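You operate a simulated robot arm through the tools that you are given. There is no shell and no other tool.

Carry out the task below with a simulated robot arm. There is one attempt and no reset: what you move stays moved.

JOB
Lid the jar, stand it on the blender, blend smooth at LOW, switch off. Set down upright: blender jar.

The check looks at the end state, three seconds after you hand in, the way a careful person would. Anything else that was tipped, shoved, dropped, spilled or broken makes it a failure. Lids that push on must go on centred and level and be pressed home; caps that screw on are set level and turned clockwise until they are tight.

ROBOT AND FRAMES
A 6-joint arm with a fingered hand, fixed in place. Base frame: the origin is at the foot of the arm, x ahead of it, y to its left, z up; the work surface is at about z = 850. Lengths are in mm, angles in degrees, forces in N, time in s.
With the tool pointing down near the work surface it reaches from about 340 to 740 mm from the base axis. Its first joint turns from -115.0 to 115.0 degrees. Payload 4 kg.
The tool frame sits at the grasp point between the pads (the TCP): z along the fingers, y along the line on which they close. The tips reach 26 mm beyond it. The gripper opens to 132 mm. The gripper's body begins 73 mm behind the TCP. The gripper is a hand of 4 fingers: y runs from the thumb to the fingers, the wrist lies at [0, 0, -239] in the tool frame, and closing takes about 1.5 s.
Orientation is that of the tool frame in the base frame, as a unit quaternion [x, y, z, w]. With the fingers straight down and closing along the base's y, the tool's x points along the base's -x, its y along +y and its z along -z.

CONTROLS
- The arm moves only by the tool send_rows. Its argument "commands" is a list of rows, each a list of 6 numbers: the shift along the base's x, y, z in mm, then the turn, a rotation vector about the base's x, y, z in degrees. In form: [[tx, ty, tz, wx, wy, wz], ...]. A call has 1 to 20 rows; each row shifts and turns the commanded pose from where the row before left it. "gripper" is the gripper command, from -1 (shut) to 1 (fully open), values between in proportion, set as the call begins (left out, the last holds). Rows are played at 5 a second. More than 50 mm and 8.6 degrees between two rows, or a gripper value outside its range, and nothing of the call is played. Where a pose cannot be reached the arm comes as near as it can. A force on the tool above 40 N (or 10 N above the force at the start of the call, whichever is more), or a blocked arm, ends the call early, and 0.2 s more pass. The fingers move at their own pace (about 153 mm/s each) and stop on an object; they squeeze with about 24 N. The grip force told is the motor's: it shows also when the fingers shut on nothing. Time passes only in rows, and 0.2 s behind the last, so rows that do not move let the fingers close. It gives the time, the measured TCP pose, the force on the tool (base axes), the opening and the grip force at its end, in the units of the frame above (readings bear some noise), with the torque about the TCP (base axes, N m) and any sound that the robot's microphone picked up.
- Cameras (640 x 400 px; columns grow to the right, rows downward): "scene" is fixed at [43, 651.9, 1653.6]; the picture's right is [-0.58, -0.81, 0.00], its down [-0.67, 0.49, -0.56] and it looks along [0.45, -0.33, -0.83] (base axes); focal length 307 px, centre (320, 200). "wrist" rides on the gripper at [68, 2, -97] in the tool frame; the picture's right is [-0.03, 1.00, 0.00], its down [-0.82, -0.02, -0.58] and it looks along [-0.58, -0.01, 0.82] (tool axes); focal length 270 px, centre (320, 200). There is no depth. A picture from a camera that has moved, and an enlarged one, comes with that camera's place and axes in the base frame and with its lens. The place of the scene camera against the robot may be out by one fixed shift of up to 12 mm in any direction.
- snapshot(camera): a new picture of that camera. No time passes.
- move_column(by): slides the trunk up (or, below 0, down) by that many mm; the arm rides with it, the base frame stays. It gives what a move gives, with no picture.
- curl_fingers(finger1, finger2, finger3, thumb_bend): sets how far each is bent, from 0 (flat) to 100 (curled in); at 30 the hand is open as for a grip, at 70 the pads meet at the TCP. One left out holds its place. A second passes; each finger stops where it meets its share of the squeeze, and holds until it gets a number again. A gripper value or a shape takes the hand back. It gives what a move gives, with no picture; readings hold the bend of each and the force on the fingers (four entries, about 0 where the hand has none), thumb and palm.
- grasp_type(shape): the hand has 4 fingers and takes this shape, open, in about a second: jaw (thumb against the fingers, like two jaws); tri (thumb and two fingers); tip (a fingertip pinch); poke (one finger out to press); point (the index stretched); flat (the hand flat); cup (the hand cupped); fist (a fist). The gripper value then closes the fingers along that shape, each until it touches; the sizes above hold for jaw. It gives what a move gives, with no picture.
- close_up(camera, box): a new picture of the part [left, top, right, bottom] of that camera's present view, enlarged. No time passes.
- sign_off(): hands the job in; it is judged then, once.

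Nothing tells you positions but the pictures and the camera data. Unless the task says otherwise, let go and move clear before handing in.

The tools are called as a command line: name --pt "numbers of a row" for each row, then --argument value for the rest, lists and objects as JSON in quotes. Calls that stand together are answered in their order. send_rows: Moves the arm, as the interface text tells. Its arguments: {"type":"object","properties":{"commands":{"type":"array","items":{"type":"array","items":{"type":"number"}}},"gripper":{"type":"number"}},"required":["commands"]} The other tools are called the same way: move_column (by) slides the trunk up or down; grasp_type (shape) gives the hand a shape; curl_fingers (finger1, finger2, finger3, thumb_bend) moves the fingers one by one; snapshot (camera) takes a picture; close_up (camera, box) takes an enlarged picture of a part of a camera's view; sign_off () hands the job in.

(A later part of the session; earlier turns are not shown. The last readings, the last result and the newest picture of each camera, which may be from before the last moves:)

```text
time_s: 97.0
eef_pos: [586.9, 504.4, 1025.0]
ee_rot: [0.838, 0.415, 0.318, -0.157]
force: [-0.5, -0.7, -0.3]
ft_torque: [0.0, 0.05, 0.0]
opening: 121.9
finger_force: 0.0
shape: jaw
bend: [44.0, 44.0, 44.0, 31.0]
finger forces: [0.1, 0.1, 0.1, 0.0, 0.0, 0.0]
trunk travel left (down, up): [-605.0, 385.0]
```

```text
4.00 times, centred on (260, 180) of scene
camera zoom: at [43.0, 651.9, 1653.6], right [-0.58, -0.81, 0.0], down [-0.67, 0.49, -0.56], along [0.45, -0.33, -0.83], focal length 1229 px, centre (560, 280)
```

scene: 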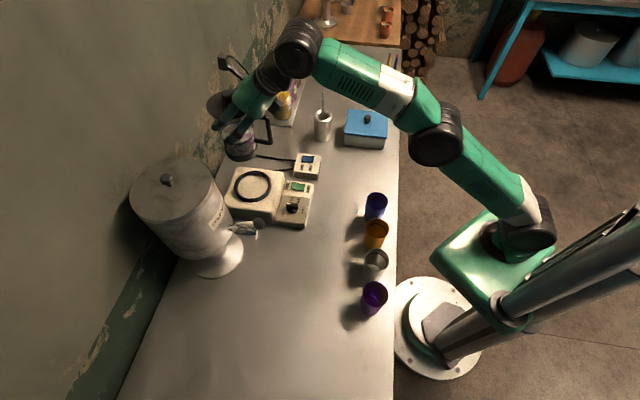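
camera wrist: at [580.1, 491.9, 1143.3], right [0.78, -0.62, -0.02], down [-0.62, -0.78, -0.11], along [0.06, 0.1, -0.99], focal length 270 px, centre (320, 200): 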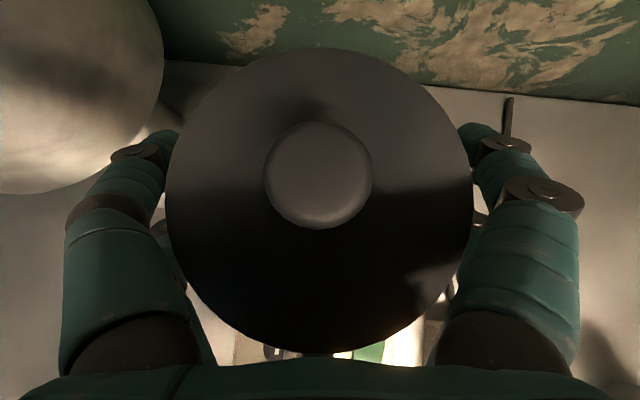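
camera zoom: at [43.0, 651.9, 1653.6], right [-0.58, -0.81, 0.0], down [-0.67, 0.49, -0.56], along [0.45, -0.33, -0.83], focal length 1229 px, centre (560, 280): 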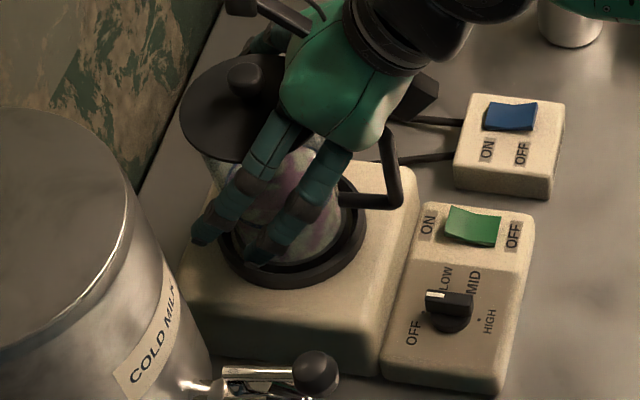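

move_column --by 60

move_column --by 70

snapshot --camera "wrist"

close_up --camera "scene" --box '[200, 110, 320, 230]'

```text
time_s: 98.0
eef_pos: [586.4, 503.2, 1085.5]
ee_rot: [0.838, 0.415, 0.318, -0.157]
force: [0.1, 0.2, -1.2]
ft_torque: [0.0, -0.03, 0.03]
opening: 121.9
finger_force: 0.1
shape: jaw
bend: [44.0, 44.0, 44.0, 31.0]
finger forces: [0.1, 0.0, 0.0, 0.0, 0.1, 0.0]
trunk travel left (down, up): [-665.0, 325.0]
```

```text
time_s: 99.1
eef_pos: [586.1, 503.1, 1156.5]
ee_rot: [0.838, 0.415, 0.319, -0.157]
force: [0.2, -0.6, 0.4]
ft_torque: [0.02, 0.0, -0.03]
opening: 121.9
finger_force: 0.1
shape: jaw
bend: [44.0, 44.0, 44.0, 31.0]
finger forces: [0.0, 0.1, 0.0, 0.0, 0.1, 0.0]
trunk travel left (down, up): [-735.0, 255.0]
```

```text
taken
camera wrist: at [580.2, 492.0, 1273.4], right [0.78, -0.62, -0.02], down [-0.62, -0.78, -0.11], along [0.06, 0.1, -0.99], focal length 270 px, centre (320, 200)
```

wrist: 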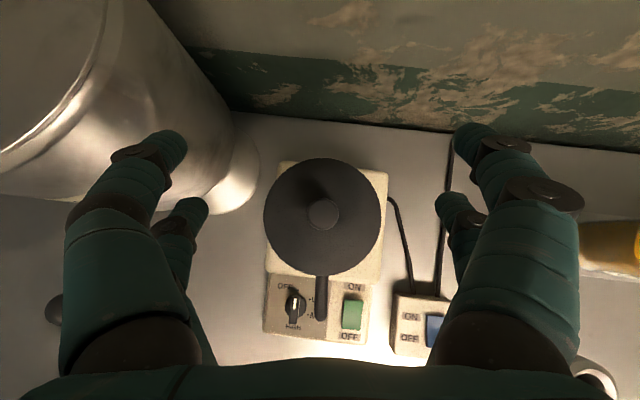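

```text
3.33 times, centred on (260, 170) of scene
camera zoom: at [43.0, 651.9, 1653.6], right [-0.58, -0.81, 0.0], down [-0.67, 0.49, -0.56], along [0.45, -0.33, -0.83], focal length 1024 px, centre (520, 300)
```

zoom: 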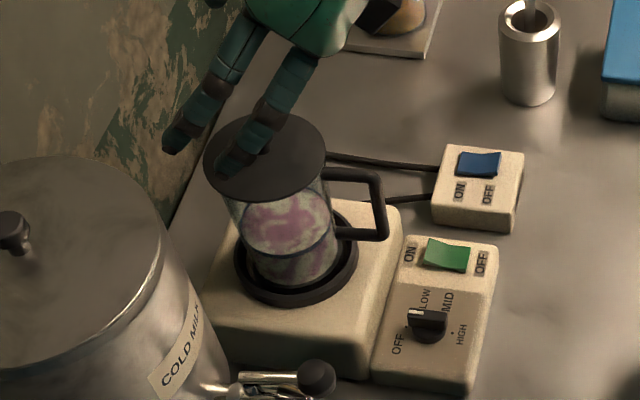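

The jar stands on the blender, lidded, with the handle clear of both controls. I'll zoom in to check the seat and the panel.

close_up --camera "scene" --box '[230, 145, 290, 215]'

close_up --camera "wrist" --box '[250, 260, 400, 360]'

```text
5.71 times, centred on (260, 180) of scene
camera zoom: at [43.0, 651.9, 1653.6], right [-0.58, -0.81, 0.0], down [-0.67, 0.49, -0.56], along [0.45, -0.33, -0.83], focal length 1756 px, centre (663, 314)
```

zoom: 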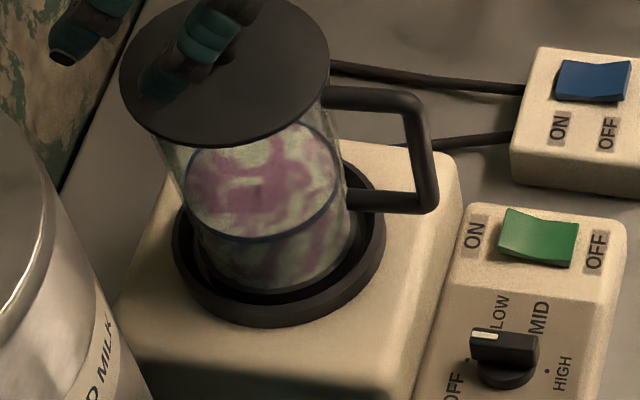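

```text
4.00 times, centred on (325, 310) of wrist
camera zoom: at [580.2, 492.0, 1273.4], right [0.78, -0.62, -0.02], down [-0.62, -0.78, -0.11], along [0.06, 0.1, -0.99], focal length 1081 px, centre (300, -240)
```

zoom: 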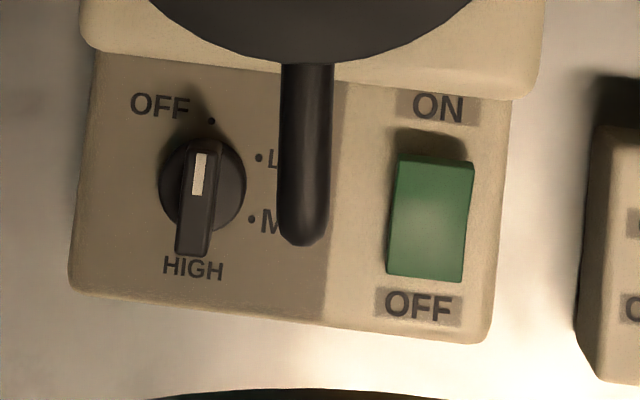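

The panel view shows the dial pointing at OFF, centred near (485, 435.5), with LOW 60° clockwise. The green rocker's ON end is near (549, 390) and its OFF end near (530, 370). I'll back away from the jar and bring the hand vertical.

send_rows --pt "-15 -10 5 0 0 0" --pt "-20 -14 0 0 0 0" --pt "-22 -15 0 0 0 0" --pt "-22 -15 0 0 0 0" --pt "-22 -14 0 0 0 0" --pt "0 0 0 0 0 0"

send_rows --pt "0 0 5 -5.5 4.19 0" --pt "0 0 5 -5.5 4.19 0" --pt "0 0 5 -5.5 4.19 0" --pt "0 0 5 -5.5 4.19 0" --pt "0 0 0 -5.5 4.19 0" --pt "0 0 0 -5.5 4.19 0" --pt "0 0 0 0 0 0"

snapshot --camera "scene"

```text
time_s: 100.5
eef_pos: [483.8, 435.1, 1162.3]
ee_rot: [0.838, 0.415, 0.319, -0.158]
force: [0.2, 0.5, 0.7]
ft_torque: [0.01, -0.04, -0.02]
opening: 121.8
finger_force: 0.0
shape: jaw
bend: [44.0, 44.0, 44.0, 31.0]
finger forces: [0.0, 0.0, 0.0, 0.0, 0.0, 0.0]
trunk travel left (down, up): [-735.0, 255.0]
```

```text
time_s: 102.1
eef_pos: [466.8, 416.2, 1165.9]
ee_rot: [0.896, 0.444, 0.002, 0.0]
force: [0.5, -0.1, 0.0]
ft_torque: [0.0, -0.02, 0.0]
opening: 121.9
finger_force: 0.1
shape: jaw
bend: [44.0, 44.0, 44.0, 31.0]
finger forces: [0.1, 0.0, 0.1, 0.0, 0.0, 0.0]
out of reach, approached as far as the arm can: row 5, 6
trunk travel left (down, up): [-735.0, 255.0]
```

```text
taken
```

scene: 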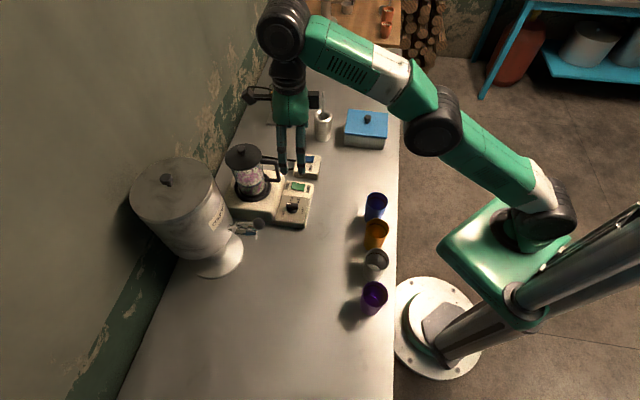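

send_rows --pt "-15 -13 0 0 0 0" --pt "-15 -13 -10 0 0 0" --pt "0 0 0 0 0 8.2" --pt "0 0 0 0 0 8.2" --pt "0 0 0 0 0 8.2" --pt "0 0 0 0 0 8.2" --pt "0 0 0 0 0 8.2" --pt "0 0 0 0 0 8.2" --pt "0 0 0 0 0 8.2" --pt "0 0 0 0 0 8.2" --pt "0 0 0 0 0 8.2" --pt "0 0 0 0 0 8.2" --pt "0 0 0 0 0 0"

send_rows --pt "0 0 0 0 0 8.2" --pt "0 0 0 0 0 8.2" --pt "0 0 0 0 0 8.2" --pt "0 0 0 0 0 8.2" --pt "0 0 0 0 0 8.2" --pt "0 0 0 0 0 8.2" --pt "0 0 0 0 0 8.2" --pt "0 0 0 0 0 8.2" --pt "0 0 0 0 0 8.2" --pt "0 0 0 0 0 8.2" --pt "0 0 0 0 0 7.7" --pt "0 0 0 0 0 0"

snapshot --camera "wrist"

```text
time_s: 104.9
eef_pos: [438.9, 391.2, 1154.0]
ee_rot: [0.384, 0.923, 0.001, -0.001]
force: [1.0, 0.0, -0.1]
ft_torque: [-0.04, -0.03, 0.0]
opening: 122.0
finger_force: 0.1
shape: jaw
bend: [44.0, 44.0, 44.0, 31.0]
finger forces: [0.0, 0.0, 0.1, 0.0, 0.0, 0.0]
trunk travel left (down, up): [-735.0, 255.0]
```

```text
time_s: 107.5
eef_pos: [437.4, 391.3, 1155.4]
ee_rot: [-0.379, 0.925, -0.001, -0.002]
force: [0.0, -0.5, -0.1]
ft_torque: [-0.01, 0.0, 0.01]
opening: 121.8
finger_force: 0.0
shape: jaw
bend: [44.0, 44.0, 44.0, 31.0]
finger forces: [0.0, 0.1, 0.1, 0.0, 0.1, 0.0]
trunk travel left (down, up): [-735.0, 255.0]
```

```text
taken
camera wrist: at [388.0, 344.7, 1251.9], right [-0.68, 0.73, 0.0], down [0.6, 0.56, 0.58], along [0.42, 0.39, -0.82], focal length 270 px, centre (320, 200)
```

wrist: 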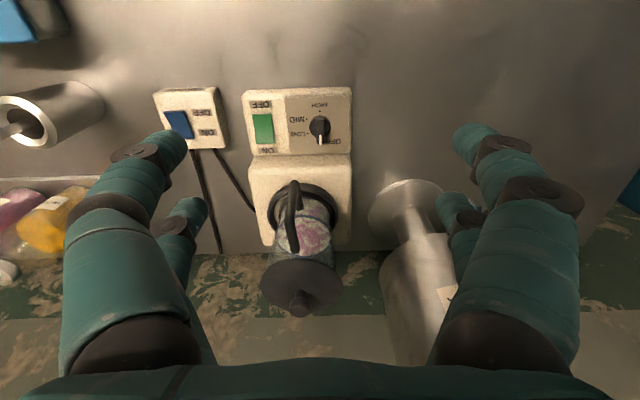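

close_up --camera "wrist" --box '[240, 80, 360, 160]'

close_up --camera "wrist" --box '[240, 150, 370, 330]'

```text
5.00 times, centred on (300, 120) of wrist
camera zoom: at [388.0, 344.7, 1251.9], right [-0.68, 0.73, 0.0], down [0.6, 0.56, 0.58], along [0.42, 0.39, -0.82], focal length 1351 px, centre (420, 600)
```

zoom: 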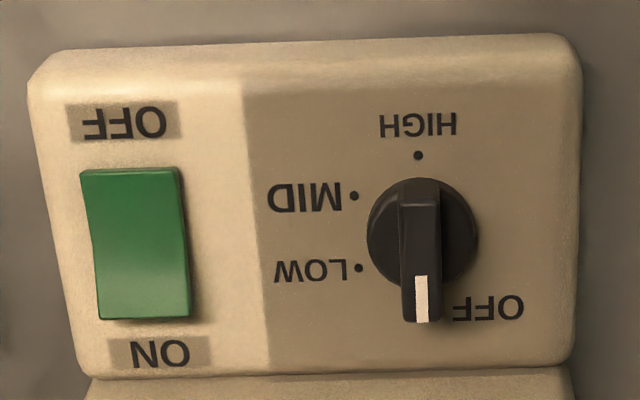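

```text
2.22 times, centred on (305, 240) of wrist
camera zoom: at [388.0, 344.7, 1251.9], right [-0.68, 0.73, 0.0], down [0.6, 0.56, 0.58], along [0.42, 0.39, -0.82], focal length 601 px, centre (353, 111)
```

zoom: 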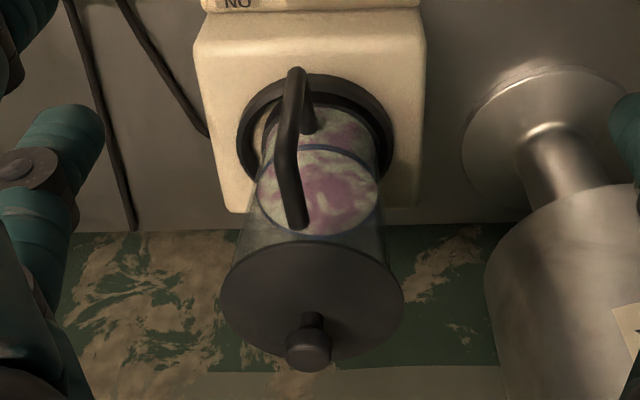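

The dial axis is at (484.5, 435.3) with the bar top near z≈899, and the hand is aligned with the bar. I'll narrow the fingers and descend above the dial.

send_rows --pt "8 7.5 -30 0 0 0" --pt "8 7.5 -30 0 0 0" --pt "8 7.5 -30 0 0 0" --pt "8 7.5 -30 0 0 0" --pt "8 7.2 -30 0 0 0" --pt "7.1 6.8 -20 0 0 0" --pt "0 0 0 0 0 0" --gripper -0.3

snapshot --camera "wrist"

close_up --camera "scene" --box '[220, 120, 340, 240]'

```text
time_s: 109.1
eef_pos: [485.8, 436.9, 984.0]
ee_rot: [-0.377, 0.926, 0.0, -0.001]
force: [0.3, 0.6, 0.7]
ft_torque: [-0.01, -0.01, 0.01]
opening: 46.6
finger_force: 0.1
shape: jaw
bend: [73.0, 73.0, 73.0, 70.0]
finger forces: [0.0, 0.0, 0.0, 0.0, 0.1, 0.0]
trunk travel left (down, up): [-735.0, 255.0]
```

```text
taken
camera wrist: at [434.8, 389.8, 1082.5], right [-0.68, 0.73, 0.0], down [0.6, 0.56, 0.58], along [0.42, 0.39, -0.82], focal length 270 px, centre (320, 200)
```

wrist: 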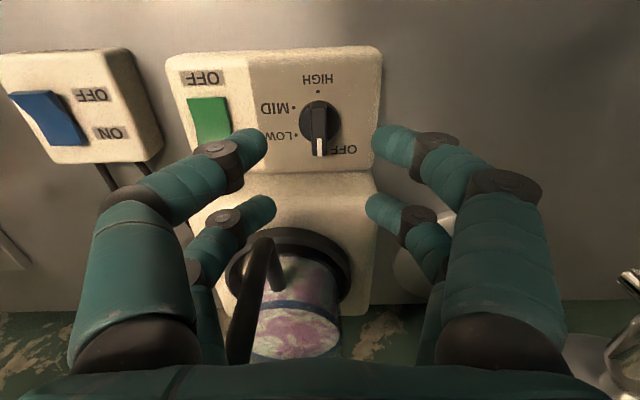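

```text
3.33 times, centred on (280, 180) of scene
camera zoom: at [43.0, 651.9, 1653.6], right [-0.58, -0.81, 0.0], down [-0.67, 0.49, -0.56], along [0.45, -0.33, -0.83], focal length 1024 px, centre (453, 267)
```

zoom: 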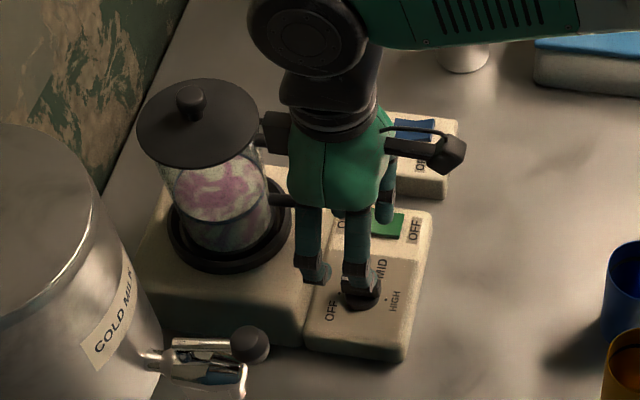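

send_rows --pt "-0.7 -0.8 -12 0 0 0" --pt "-0.6 -0.8 -12 0 0 0" --pt "0 0 -12 0 0 0" --pt "0 0 0 0 0 0"

snapshot --camera "wrist"

close_up --camera "scene" --box '[240, 130, 330, 220]'

```text
time_s: 110.1
eef_pos: [483.3, 433.3, 947.7]
ee_rot: [-0.377, 0.926, 0.0, -0.001]
force: [0.0, -0.7, 0.3]
ft_torque: [0.01, -0.01, 0.02]
opening: 46.6
finger_force: 0.0
shape: jaw
bend: [73.0, 73.0, 73.0, 70.0]
finger forces: [0.0, 0.0, 0.1, 0.0, 0.0, 0.0]
trunk travel left (down, up): [-735.0, 255.0]
```

```text
taken
camera wrist: at [433.8, 387.3, 1045.4], right [-0.68, 0.73, 0.0], down [0.6, 0.56, 0.58], along [0.42, 0.39, -0.82], focal length 270 px, centre (320, 200)
```

wrist: 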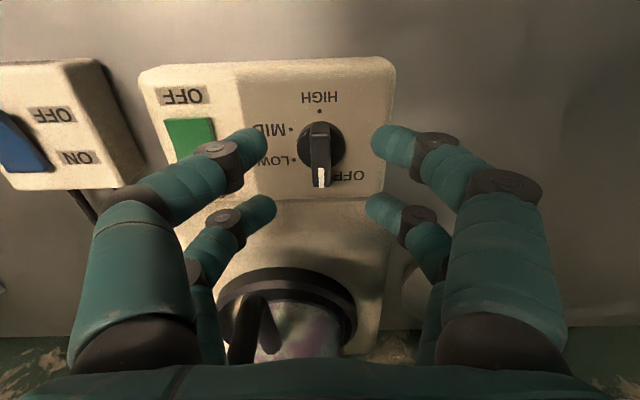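

```text
4.44 times, centred on (285, 175) of scene
camera zoom: at [43.0, 651.9, 1653.6], right [-0.58, -0.81, 0.0], down [-0.67, 0.49, -0.56], along [0.45, -0.33, -0.83], focal length 1366 px, centre (476, 311)
```

zoom: 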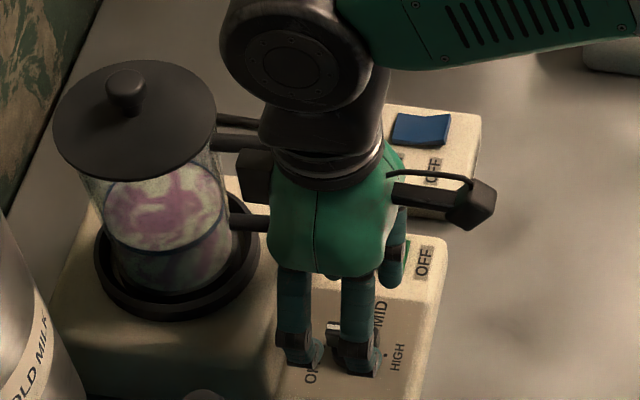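

There is a box on the back of the palm that would come close to the jar handle. I'll shift 14 mm away from the jar and pinch the bar with the jar-side finger pair only, then descend.

send_rows --pt "-5 -4.9 0 0 0 0" --pt "-5 -4.9 0 0 0 0" --pt "0 0 -10 0 0 0" --pt "0 0 -8 0 0 0" --pt "0 0 -6 0 0 0" --pt "0 0 0 0 0 0"

snapshot --camera "wrist"

close_up --camera "scene" --box '[240, 130, 330, 220]'

```text
time_s: 111.5
eef_pos: [474.4, 423.6, 924.7]
ee_rot: [-0.378, 0.926, -0.001, -0.002]
force: [0.2, -0.1, -0.2]
ft_torque: [0.04, 0.02, -0.01]
opening: 46.5
finger_force: 0.1
shape: jaw
bend: [73.0, 73.0, 73.0, 70.0]
finger forces: [0.0, 0.0, 0.1, 0.1, 0.1, 0.0]
trunk travel left (down, up): [-735.0, 255.0]
```

```text
taken
camera wrist: at [423.8, 377.7, 1021.9], right [-0.68, 0.73, 0.0], down [0.6, 0.56, 0.58], along [0.42, 0.39, -0.82], focal length 270 px, centre (320, 200)
```

wrist: 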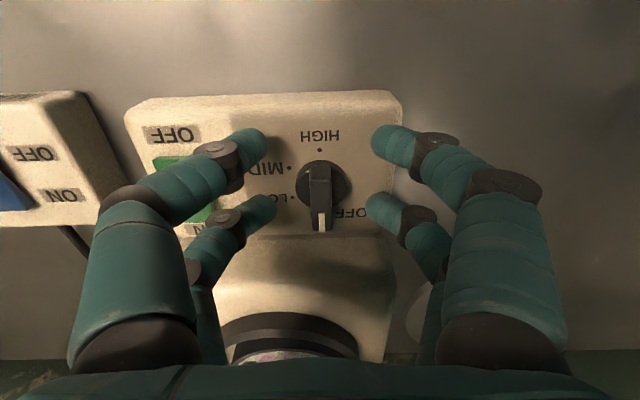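

```text
4.44 times, centred on (285, 175) of scene
camera zoom: at [43.0, 651.9, 1653.6], right [-0.58, -0.81, 0.0], down [-0.67, 0.49, -0.56], along [0.45, -0.33, -0.83], focal length 1366 px, centre (476, 311)
```

zoom: 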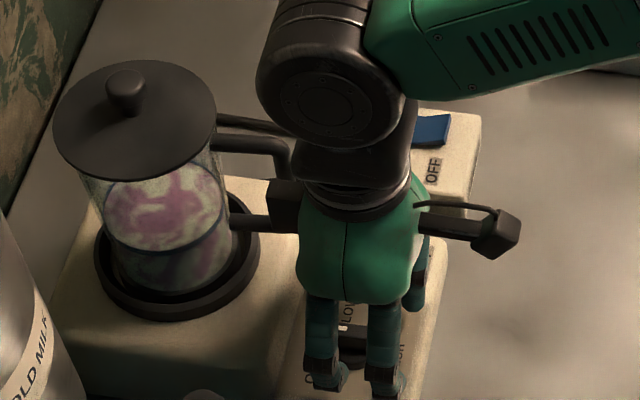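

send_rows --pt "0 0.5 -4 0 0 0" --pt "0 0.5 -4 0 0 0" --pt "0 0 0 0 0 0"

send_rows --pt "0 0 0 0 0 0" --pt "0 0 0 0 0 0" --pt "0 0 0 0 0 0" --pt "0 0 0 0 0 0" --pt "0 0 0 0 0 0" --gripper -1

snapshot --camera "wrist"

```text
time_s: 112.3
eef_pos: [473.1, 425.1, 917.4]
ee_rot: [-0.377, 0.926, -0.001, -0.002]
force: [0.9, 0.4, -0.2]
ft_torque: [0.03, -0.03, 0.0]
opening: 46.6
finger_force: 0.1
shape: jaw
bend: [73.0, 73.0, 73.0, 70.0]
finger forces: [0.0, 0.0, 0.0, 0.1, 0.0, 0.1]
trunk travel left (down, up): [-735.0, 255.0]
```

```text
time_s: 113.5
eef_pos: [472.9, 426.2, 917.2]
ee_rot: [-0.378, 0.926, 0.0, -0.001]
force: [0.7, 2.1, 6.6]
ft_torque: [0.06, -0.09, -0.01]
opening: 0.0
finger_force: 24.0
shape: jaw
bend: [63.0, 72.0, 73.0, 70.0]
finger forces: [0.0, 21.7, 21.5, 0.0, 0.0, 0.0]
trunk travel left (down, up): [-735.0, 255.0]
```

```text
taken
camera wrist: at [423.3, 378.5, 1014.7], right [-0.68, 0.73, 0.0], down [0.6, 0.56, 0.58], along [0.42, 0.39, -0.82], focal length 270 px, centre (320, 200)
```

wrist: 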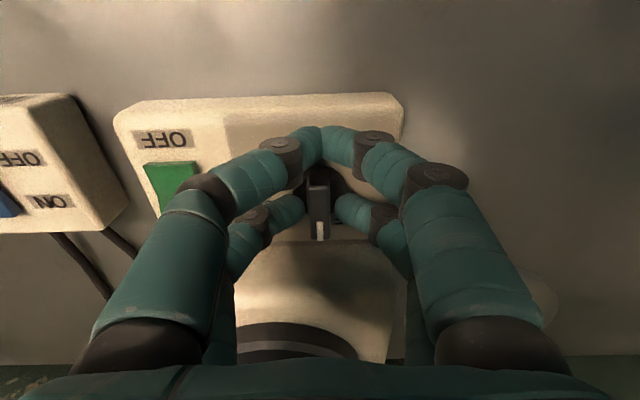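

The bar is pinched at about 21.6 N. I'll turn it clockwise 60° about the dial axis to LOW.

send_rows --pt "-1.2 1.39 0 0 0 -7.5" --pt "-1.0 1.52 0 0 0 -7.5" --pt "-0.8 1.65 0 0 0 -7.5" --pt "-0.58 1.74 0 0 0 -7.5" --pt "0 0 0 0 0 0"

snapshot --camera "wrist"

```text
time_s: 114.7
eef_pos: [469.5, 432.1, 916.5]
ee_rot: [-0.124, 0.992, 0.001, 0.0]
force: [3.9, 6.0, 11.8]
ft_torque: [0.36, -0.27, 0.09]
opening: 0.0
finger_force: 23.5
shape: jaw
bend: [63.0, 72.0, 73.0, 70.0]
finger forces: [0.1, 28.2, 20.8, 0.1, 0.1, 0.1]
trunk travel left (down, up): [-735.0, 255.0]
```

```text
taken
camera wrist: at [403.2, 416.1, 1014.5], right [-0.22, 0.97, 0.0], down [0.8, 0.18, 0.58], along [0.56, 0.13, -0.82], focal length 270 px, centre (320, 200)
```

wrist: 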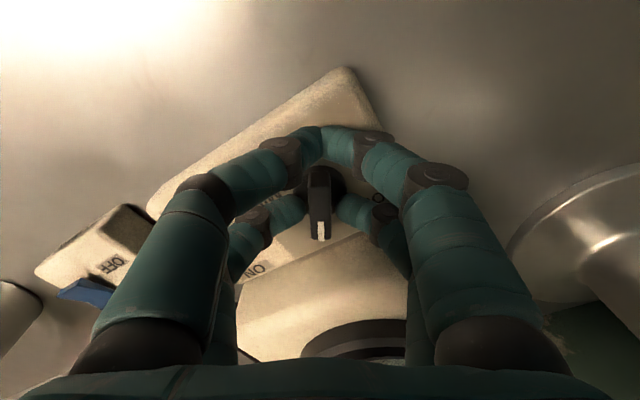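

send_rows --pt "-0.34 1.8 0 0 0 -7.5" --pt "-0.11 1.83 0 0 0 -7.5" --pt "0.13 1.82 0 0 0 -7.5" --pt "0.37 1.8 0 0 0 -7.5" --pt "0 0 0 0 0 0"

snapshot --camera "wrist"

close_up --camera "wrist" --box '[260, 130, 400, 260]'

close_up --camera "scene" --box '[240, 130, 330, 220]'

```text
time_s: 115.9
eef_pos: [470.3, 437.8, 917.0]
ee_rot: [0.135, 0.991, 0.001, -0.001]
force: [3.5, 8.4, 18.4]
ft_torque: [0.43, -0.46, 0.13]
opening: 0.0
finger_force: 23.8
shape: jaw
bend: [63.0, 73.0, 73.0, 70.0]
finger forces: [0.1, 34.9, 19.0, 0.0, 0.1, 0.0]
trunk travel left (down, up): [-735.0, 255.0]
```

```text
taken
camera wrist: at [404.4, 457.8, 1014.5], right [0.29, 0.96, 0.0], down [0.78, -0.24, 0.58], along [0.55, -0.17, -0.82], focal length 270 px, centre (320, 200)
```

wrist: 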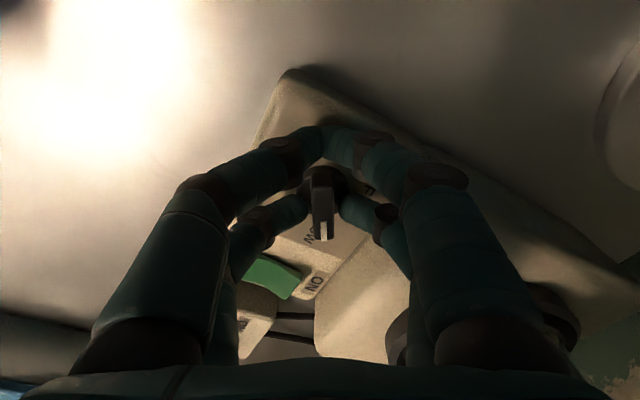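

```text
3.08 times, centred on (330, 195) of wrist
camera zoom: at [404.4, 457.8, 1014.5], right [0.29, 0.96, 0.0], down [0.78, -0.24, 0.58], along [0.55, -0.17, -0.82], focal length 832 px, centre (289, 215)
```

zoom: 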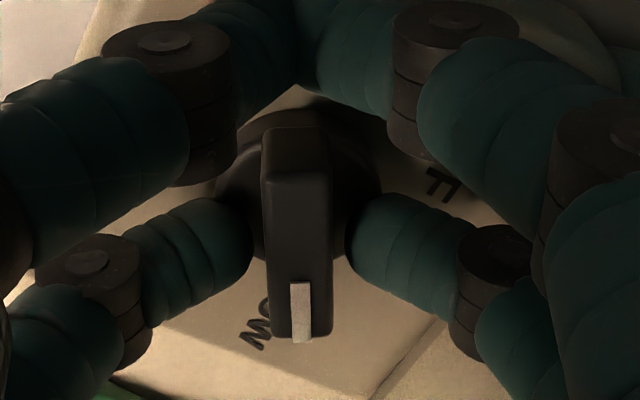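

```text
4.44 times, centred on (285, 175) of scene
camera zoom: at [43.0, 651.9, 1653.6], right [-0.58, -0.81, 0.0], down [-0.67, 0.49, -0.56], along [0.45, -0.33, -0.83], focal length 1366 px, centre (476, 311)
```

zoom: 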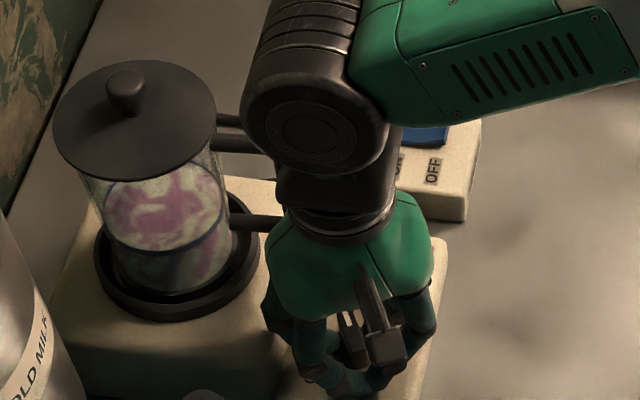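

The pointer now sits at LOW. I'll release the bar, rise, and check.

send_rows --pt "0 0 1 0 0 0" --pt "0 0 0 0 0 0" --gripper -0.3

send_rows --pt "0 0 0 0 0 0" --pt "0 0 0 0 0 0" --pt "0 0 10 0 0 0" --pt "0 0 20 0 0 0" --pt "0 0 25 0 0 0" --pt "-8 0 30 0 0 0" --pt "-8 0 30 0 0 0" --pt "-8 0 30 0 0 0" --pt "0 0 0 0 0 0"

snapshot --camera "wrist"

close_up --camera "wrist" --box '[230, 100, 390, 220]'

```text
time_s: 116.5
eef_pos: [468.0, 435.0, 915.2]
ee_rot: [0.136, 0.991, -0.004, -0.004]
force: [-5.0, -5.3, 0.0]
ft_torque: [0.04, -0.06, 0.01]
opening: 44.2
finger_force: 0.1
shape: jaw
bend: [74.0, 74.0, 74.0, 70.0]
finger forces: [0.0, 7.4, 0.0, 0.1, 0.1, 0.2]
trunk travel left (down, up): [-735.0, 255.0]
```

```text
time_s: 118.5
eef_pos: [445.4, 437.5, 1061.1]
ee_rot: [0.135, 0.991, 0.0, -0.002]
force: [-1.0, -0.1, 0.0]
ft_torque: [0.0, 0.03, 0.02]
opening: 45.9
finger_force: 0.1
shape: jaw
bend: [74.0, 74.0, 74.0, 70.0]
finger forces: [0.0, 0.0, 0.0, 0.0, 0.0, 0.0]
trunk travel left (down, up): [-735.0, 255.0]
```

```text
taken
camera wrist: at [379.1, 457.4, 1159.1], right [0.29, 0.96, 0.0], down [0.78, -0.24, 0.58], along [0.55, -0.17, -0.82], focal length 270 px, centre (320, 200)
```

wrist: 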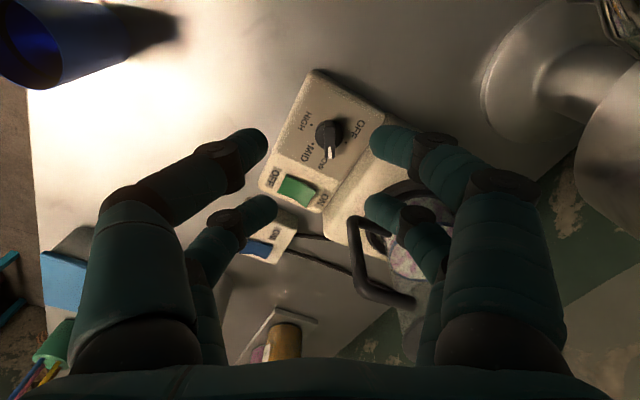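

```text
3.33 times, centred on (310, 160) of wrist
camera zoom: at [379.1, 457.4, 1159.1], right [0.29, 0.96, 0.0], down [0.78, -0.24, 0.58], along [0.55, -0.17, -0.82], focal length 901 px, centre (353, 333)
```

zoom: 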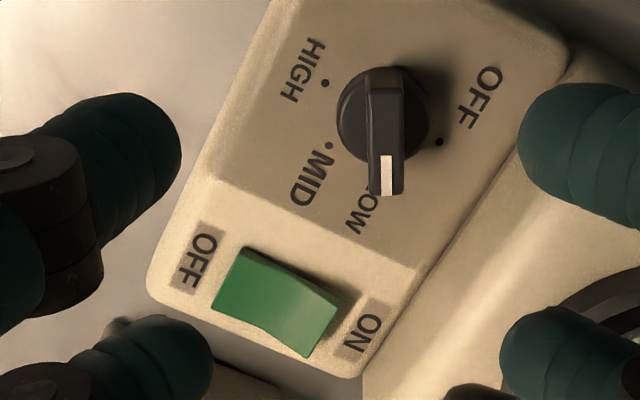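

The dial is clearly at LOW. Next I need to press the green rocker's ON end, so I'll look at what the "poke" hand shape looks like.

grasp_type --shape "poke"

snapshot --camera "wrist"

close_up --camera "scene" --box '[230, 100, 350, 220]'

```text
time_s: 119.4
eef_pos: [445.1, 436.9, 1061.5]
ee_rot: [0.136, 0.991, 0.0, -0.002]
force: [-0.2, -0.4, -0.1]
ft_torque: [0.0, -0.02, 0.01]
opening: 0.0
finger_force: 0.0
shape: poke
bend: [100.0, 100.0, 100.0, 34.0]
finger forces: [0.0, 0.0, 0.1, 0.1, 0.0, 0.0]
trunk travel left (down, up): [-735.0, 255.0]
```

```text
taken
camera wrist: at [379.3, 457.4, 1158.8], right [0.29, 0.96, 0.0], down [0.78, -0.24, 0.58], along [0.55, -0.17, -0.82], focal length 270 px, centre (320, 200)
```

wrist: 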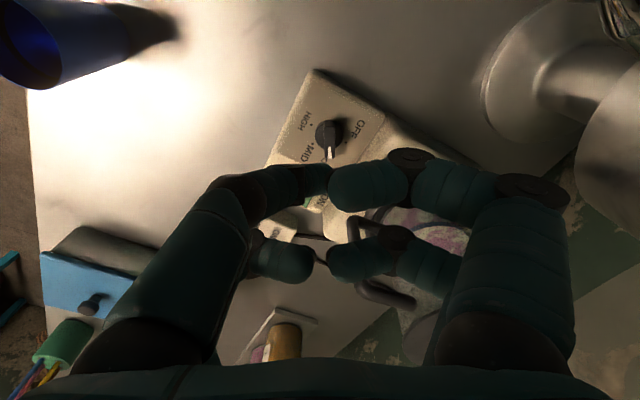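

```text
3.33 times, centred on (290, 160) of scene
camera zoom: at [43.0, 651.9, 1653.6], right [-0.58, -0.81, 0.0], down [-0.67, 0.49, -0.56], along [0.45, -0.33, -0.83], focal length 1024 px, centre (420, 333)
```

zoom: 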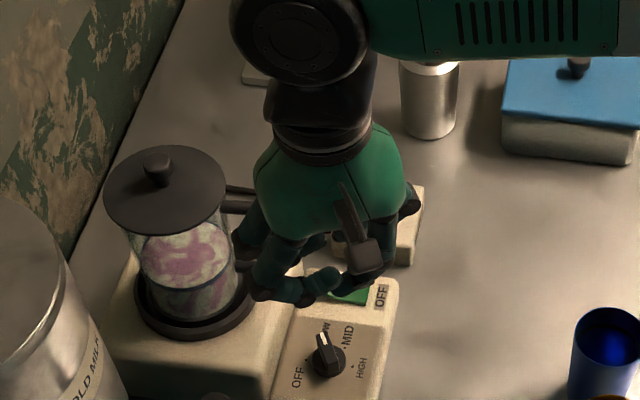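

Poke curls everything on this hand, so it's no use. Instead I'll keep the tool −x pair (fingers 2 and 3) closed and pointing down, and curl finger 1 and the thumb up out of the way. I'll turn back parallel to the panel first.

send_rows --pt "10 -8 10 0 0 7.5" --pt "10 -8 10 0 0 7.5" --pt "10 -8 0 0 0 7.5" --pt "12 -8 0 0 0 7.5" --pt "12 -8 0 0 0 7.5" --pt "12 -8 0 0 0 7.5" --pt "12 -8 0 0 0 7.5" --pt "11 -7 0 0 0 7.5" --pt "0 0 0 0 0 0"

curl_fingers --finger1 100 --finger2 64 --finger3 64 --thumb_bend 100

snapshot --camera "wrist"

close_up --camera "scene" --box '[230, 100, 350, 220]'

```text
time_s: 121.4
eef_pos: [534.1, 373.4, 1083.0]
ee_rot: [-0.379, 0.925, -0.001, -0.001]
force: [0.6, -0.2, -0.1]
ft_torque: [0.04, 0.03, 0.0]
opening: 0.0
finger_force: 0.1
shape: poke
bend: [100.0, 100.0, 100.0, 34.0]
finger forces: [0.0, 0.0, 0.0, 0.0, 0.0, 0.0]
trunk travel left (down, up): [-735.0, 255.0]
```

```text
time_s: 122.4
eef_pos: [534.5, 374.3, 1081.5]
ee_rot: [-0.378, 0.926, -0.001, -0.001]
force: [0.4, 0.1, -0.4]
ft_torque: [0.03, -0.02, 0.02]
opening: 28.9
finger_force: 0.1
shape: fingers
bend: [100.0, 64.0, 64.0, 87.0]
finger forces: [0.1, 0.0, 0.0, 0.0, 0.0, 0.0]
trunk travel left (down, up): [-735.0, 255.0]
```

```text
taken
camera wrist: at [484.5, 328.2, 1179.9], right [-0.68, 0.73, 0.0], down [0.6, 0.56, 0.58], along [0.42, 0.39, -0.82], focal length 270 px, centre (320, 200)
```

wrist: 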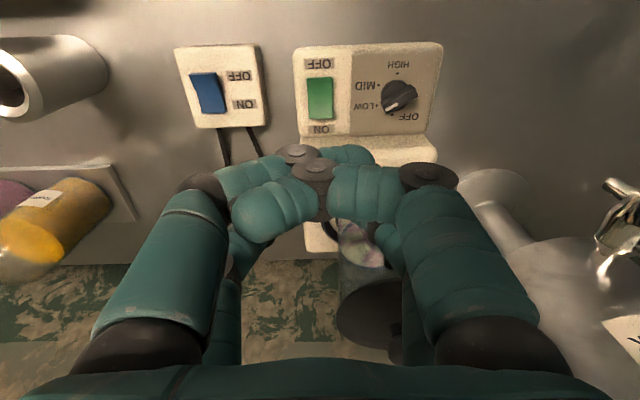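

```text
3.33 times, centred on (290, 160) of scene
camera zoom: at [43.0, 651.9, 1653.6], right [-0.58, -0.81, 0.0], down [-0.67, 0.49, -0.56], along [0.45, -0.33, -0.83], focal length 1024 px, centre (420, 333)
```

zoom: 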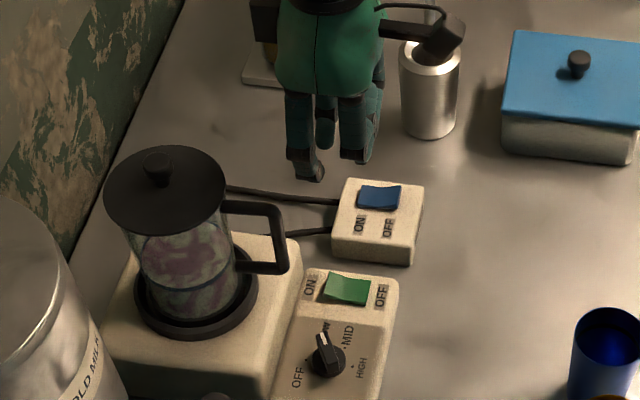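

curl_fingers --finger2 70 --finger3 70

close_up --camera "scene" --box '[300, 90, 350, 170]'

close_up --camera "wrist" --box '[200, 30, 460, 280]'

```text
time_s: 123.4
eef_pos: [534.5, 374.4, 1083.0]
ee_rot: [-0.378, 0.926, -0.001, -0.002]
force: [-0.1, -0.3, -0.2]
ft_torque: [0.01, 0.04, 0.0]
opening: 29.0
finger_force: 0.0
shape: fingers
bend: [100.0, 70.0, 70.0, 87.0]
finger forces: [0.1, 0.0, 0.1, 0.1, 0.0, 0.0]
trunk travel left (down, up): [-735.0, 255.0]
```

```text
5.00 times, centred on (325, 130) of scene
camera zoom: at [43.0, 651.9, 1653.6], right [-0.58, -0.81, 0.0], down [-0.67, 0.49, -0.56], along [0.45, -0.33, -0.83], focal length 1536 px, centre (295, 550)
```

zoom: 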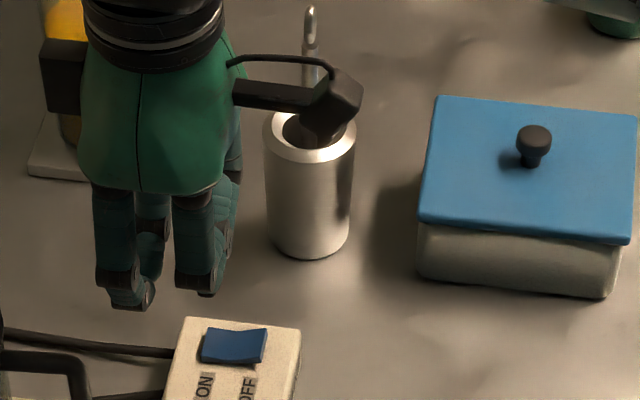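

```text
1.60 times, centred on (330, 155) of wrist
camera zoom: at [484.5, 328.2, 1179.9], right [-0.68, 0.73, 0.0], down [0.6, 0.56, 0.58], along [0.42, 0.39, -0.82], focal length 432 px, centre (304, 272)
```

zoom: 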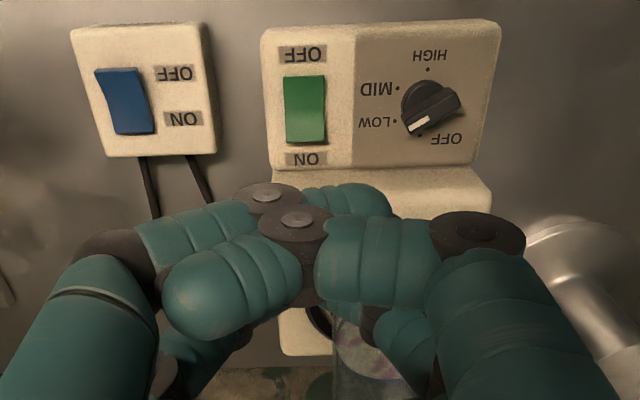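

The dial reads LOW. The −x fingertip pair is positioned over the rocker's ON end, so I'll descend, slowly near the end.

send_rows --pt "0 0 -30 0 0 0" --pt "0 0 -30 0 0 0" --pt "0 0 -30 0 0 0" --pt "0 0 -25 0 0 0" --pt "0 0 -20 0 0 0" --pt "0 0 0 0 0 0"

close_up --camera "scene" --box '[250, 120, 340, 220]'

snapshot --camera "wrist"

```text
time_s: 124.8
eef_pos: [534.5, 374.0, 947.8]
ee_rot: [-0.378, 0.926, 0.0, -0.002]
force: [0.4, -0.2, 0.0]
ft_torque: [-0.01, 0.0, 0.0]
opening: 29.1
finger_force: 0.0
shape: fingers
bend: [100.0, 70.0, 70.0, 87.0]
finger forces: [0.1, 0.1, 0.1, 0.0, 0.1, 0.0]
trunk travel left (down, up): [-735.0, 255.0]
```

```text
4.00 times, centred on (295, 170) of scene
camera zoom: at [43.0, 651.9, 1653.6], right [-0.58, -0.81, 0.0], down [-0.67, 0.49, -0.56], along [0.45, -0.33, -0.83], focal length 1229 px, centre (420, 320)
```

zoom: 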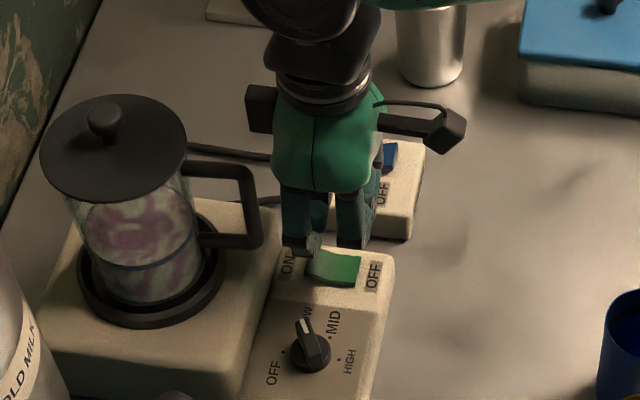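

```text
taken
camera wrist: at [485.1, 327.7, 1044.3], right [-0.68, 0.73, 0.0], down [0.6, 0.56, 0.58], along [0.42, 0.39, -0.82], focal length 270 px, centre (320, 200)
```

wrist: 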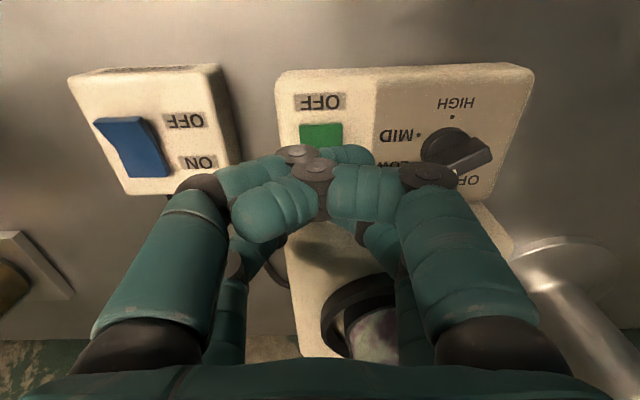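

send_rows --pt "0 0 -6 0 0 0" --pt "0 0 -6 0 0 0" --pt "0 0 -4 0 0 0" --pt "0 0 0 0 0 0"

close_up --camera "scene" --box '[270, 150, 330, 220]'

```text
time_s: 125.8
eef_pos: [534.3, 374.4, 929.4]
ee_rot: [-0.378, 0.926, -0.002, -0.002]
force: [-1.0, -0.1, 0.3]
ft_torque: [0.02, 0.01, 0.03]
opening: 29.1
finger_force: 0.1
shape: fingers
bend: [100.0, 70.0, 70.0, 87.0]
finger forces: [0.1, 0.0, 0.0, 0.0, 0.0, 0.0]
trunk travel left (down, up): [-735.0, 255.0]
```

```text
5.71 times, centred on (300, 185) of scene
camera zoom: at [43.0, 651.9, 1653.6], right [-0.58, -0.81, 0.0], down [-0.67, 0.49, -0.56], along [0.45, -0.33, -0.83], focal length 1756 px, centre (434, 286)
```

zoom: 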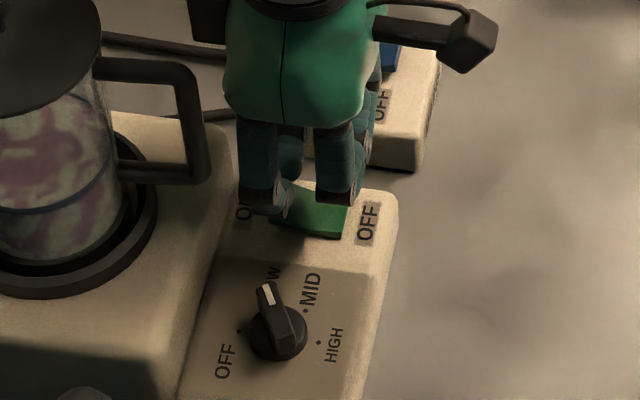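

send_rows --pt "-1.5 -1.5 -3 0 0 0" --pt "-0.7 -0.7 -3 0 0 0" --pt "0 0 -3 0 0 0" --pt "0 0 0 0 0 0"

send_rows --pt "0 0 -2 0 0 0" --pt "0 0 -2 0 0 0" --pt "0 0 0 0 0 0"

close_up --camera "scene" --box '[270, 150, 330, 220]'

```text
time_s: 126.8
eef_pos: [534.1, 372.2, 922.0]
ee_rot: [-0.378, 0.926, -0.001, -0.001]
force: [0.6, 1.3, 0.4]
ft_torque: [0.03, -0.03, -0.02]
opening: 28.8
finger_force: 0.6
shape: fingers
bend: [100.0, 70.0, 70.0, 87.0]
finger forces: [0.1, 0.5, 0.7, 0.0, 0.0, 0.1]
trunk travel left (down, up): [-735.0, 255.0]
```

```text
time_s: 127.6
eef_pos: [532.4, 372.6, 919.2]
ee_rot: [-0.378, 0.926, -0.001, 0.0]
force: [2.5, 0.0, 11.3]
ft_torque: [0.13, -0.18, 0.01]
opening: 28.9
finger_force: 6.2
shape: fingers
bend: [100.0, 71.0, 71.0, 87.0]
finger forces: [0.1, 5.1, 7.1, 0.1, 0.0, 0.0]
trunk travel left (down, up): [-735.0, 255.0]
```

```text
5.71 times, centred on (300, 185) of scene
camera zoom: at [43.0, 651.9, 1653.6], right [-0.58, -0.81, 0.0], down [-0.67, 0.49, -0.56], along [0.45, -0.33, -0.83], focal length 1756 px, centre (434, 286)
```

zoom: 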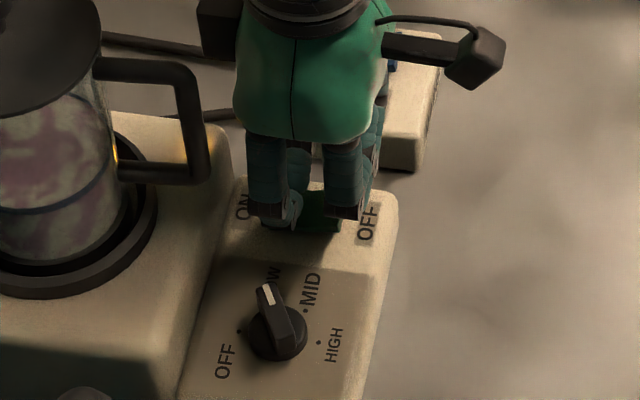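

send_rows --pt "0 0 -1 0 0 0" --pt "0 0 -1 0 0 0" --pt "0 0 0 0 0 0"

close_up --camera "scene" --box '[235, 130, 335, 220]'

```text
time_s: 128.4
eef_pos: [531.8, 372.6, 918.7]
ee_rot: [-0.378, 0.926, 0.001, 0.002]
force: [2.5, 1.6, 26.0]
ft_torque: [0.29, -0.38, 0.05]
opening: 28.6
finger_force: 13.9
shape: fingers
bend: [100.0, 72.0, 72.0, 87.0]
finger forces: [0.1, 12.4, 13.9, 0.0, 0.1, 0.0]
trunk travel left (down, up): [-735.0, 255.0]
```

```text
4.44 times, centred on (285, 175) of scene
camera zoom: at [43.0, 651.9, 1653.6], right [-0.58, -0.81, 0.0], down [-0.67, 0.49, -0.56], along [0.45, -0.33, -0.83], focal length 1366 px, centre (476, 311)
```

zoom: 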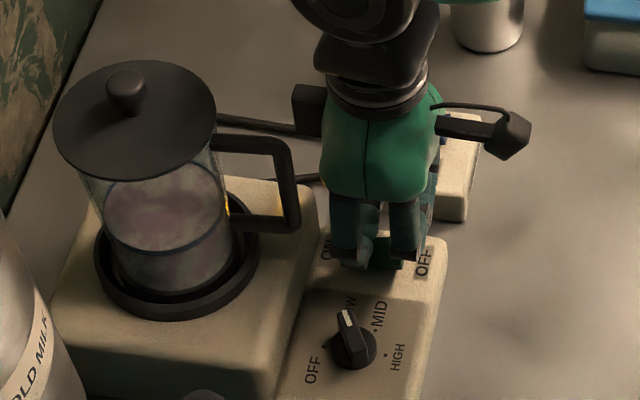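

The contents are turning uniform and an amber lamp shows behind the jar, so the blender is running at LOW. I'll lift off and watch until it is smooth.

send_rows --pt "0 0 10 0 0 0" --pt "0 0 20 0 0 0" --pt "0 0 20 0 0 0" --pt "0 0 20 0 0 0" --pt "0 0 20 0 0 0" --pt "0 0 0 0 0 0"

close_up --camera "scene" --box '[230, 130, 330, 220]'

close_up --camera "wrist" --box '[250, 30, 500, 250]'

```text
time_s: 129.8
eef_pos: [532.8, 371.7, 1004.2]
ee_rot: [-0.378, 0.926, -0.001, -0.002]
force: [0.5, 0.4, -0.7]
ft_torque: [-0.01, -0.02, 0.0]
opening: 28.6
finger_force: 0.0
shape: fingers
bend: [100.0, 70.0, 70.0, 87.0]
finger forces: [0.0, 0.0, 0.1, 0.0, 0.0, 0.0]
trunk travel left (down, up): [-735.0, 255.0]
```

```text
4.44 times, centred on (280, 175) of scene
camera zoom: at [43.0, 651.9, 1653.6], right [-0.58, -0.81, 0.0], down [-0.67, 0.49, -0.56], along [0.45, -0.33, -0.83], focal length 1366 px, centre (498, 311)
```

zoom: 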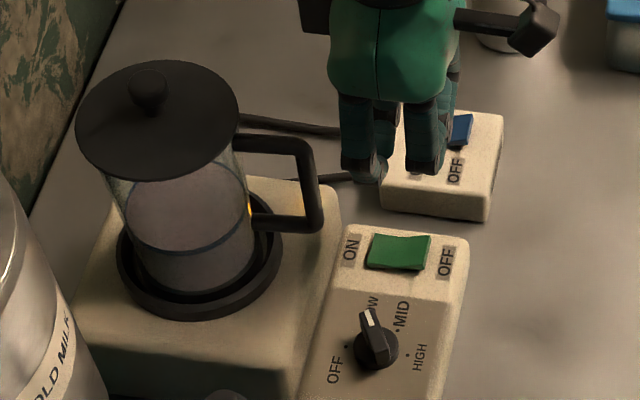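

```text
1.82 times, centred on (375, 140) of wrist
camera zoom: at [482.2, 325.7, 1102.7], right [-0.68, 0.73, 0.0], down [0.6, 0.56, 0.57], along [0.42, 0.39, -0.82], focal length 491 px, centre (220, 309)
```

zoom: 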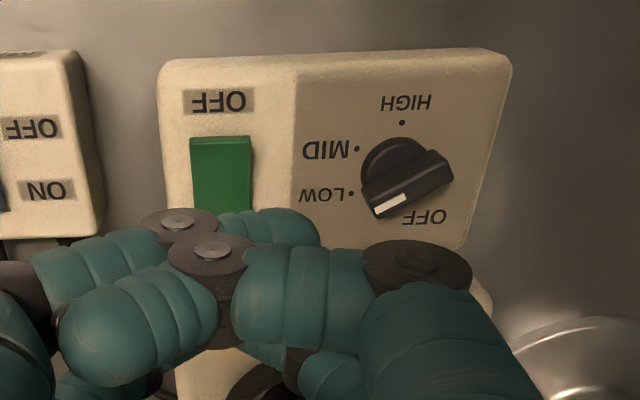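

send_rows --pt "-7.7 -7.5 0 0 0 0" --pt "-7.6 -7.6 0 0 0 0" --pt "0 0 0 0 0 0" --pt "0 0 0 0 0 0" --pt "0 0 0 0 0 0" --pt "0 0 0 0 0 0" --pt "0 0 0 0 0 0" --pt "0 0 0 0 0 0" --pt "0 0 0 0 0 0" --pt "0 0 0 0 0 0"

close_up --camera "scene" --box '[230, 130, 300, 220]'

```text
time_s: 132.0
eef_pos: [516.6, 357.6, 1005.8]
ee_rot: [-0.378, 0.926, -0.001, -0.001]
force: [0.3, -0.6, 0.1]
ft_torque: [0.02, -0.01, -0.01]
opening: 28.7
finger_force: 0.1
shape: fingers
bend: [100.0, 70.0, 70.0, 87.0]
finger forces: [0.1, 0.0, 0.1, 0.1, 0.0, 0.1]
trunk travel left (down, up): [-735.0, 255.0]
```

```text
4.44 times, centred on (265, 175) of scene
camera zoom: at [43.0, 651.9, 1653.6], right [-0.58, -0.81, 0.0], down [-0.67, 0.49, -0.56], along [0.45, -0.33, -0.83], focal length 1366 px, centre (564, 311)
```

zoom: 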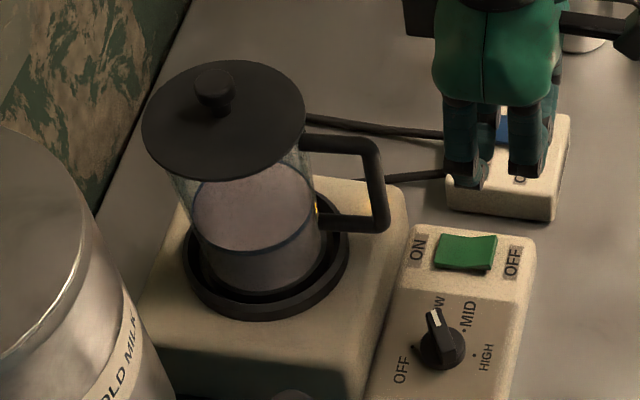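

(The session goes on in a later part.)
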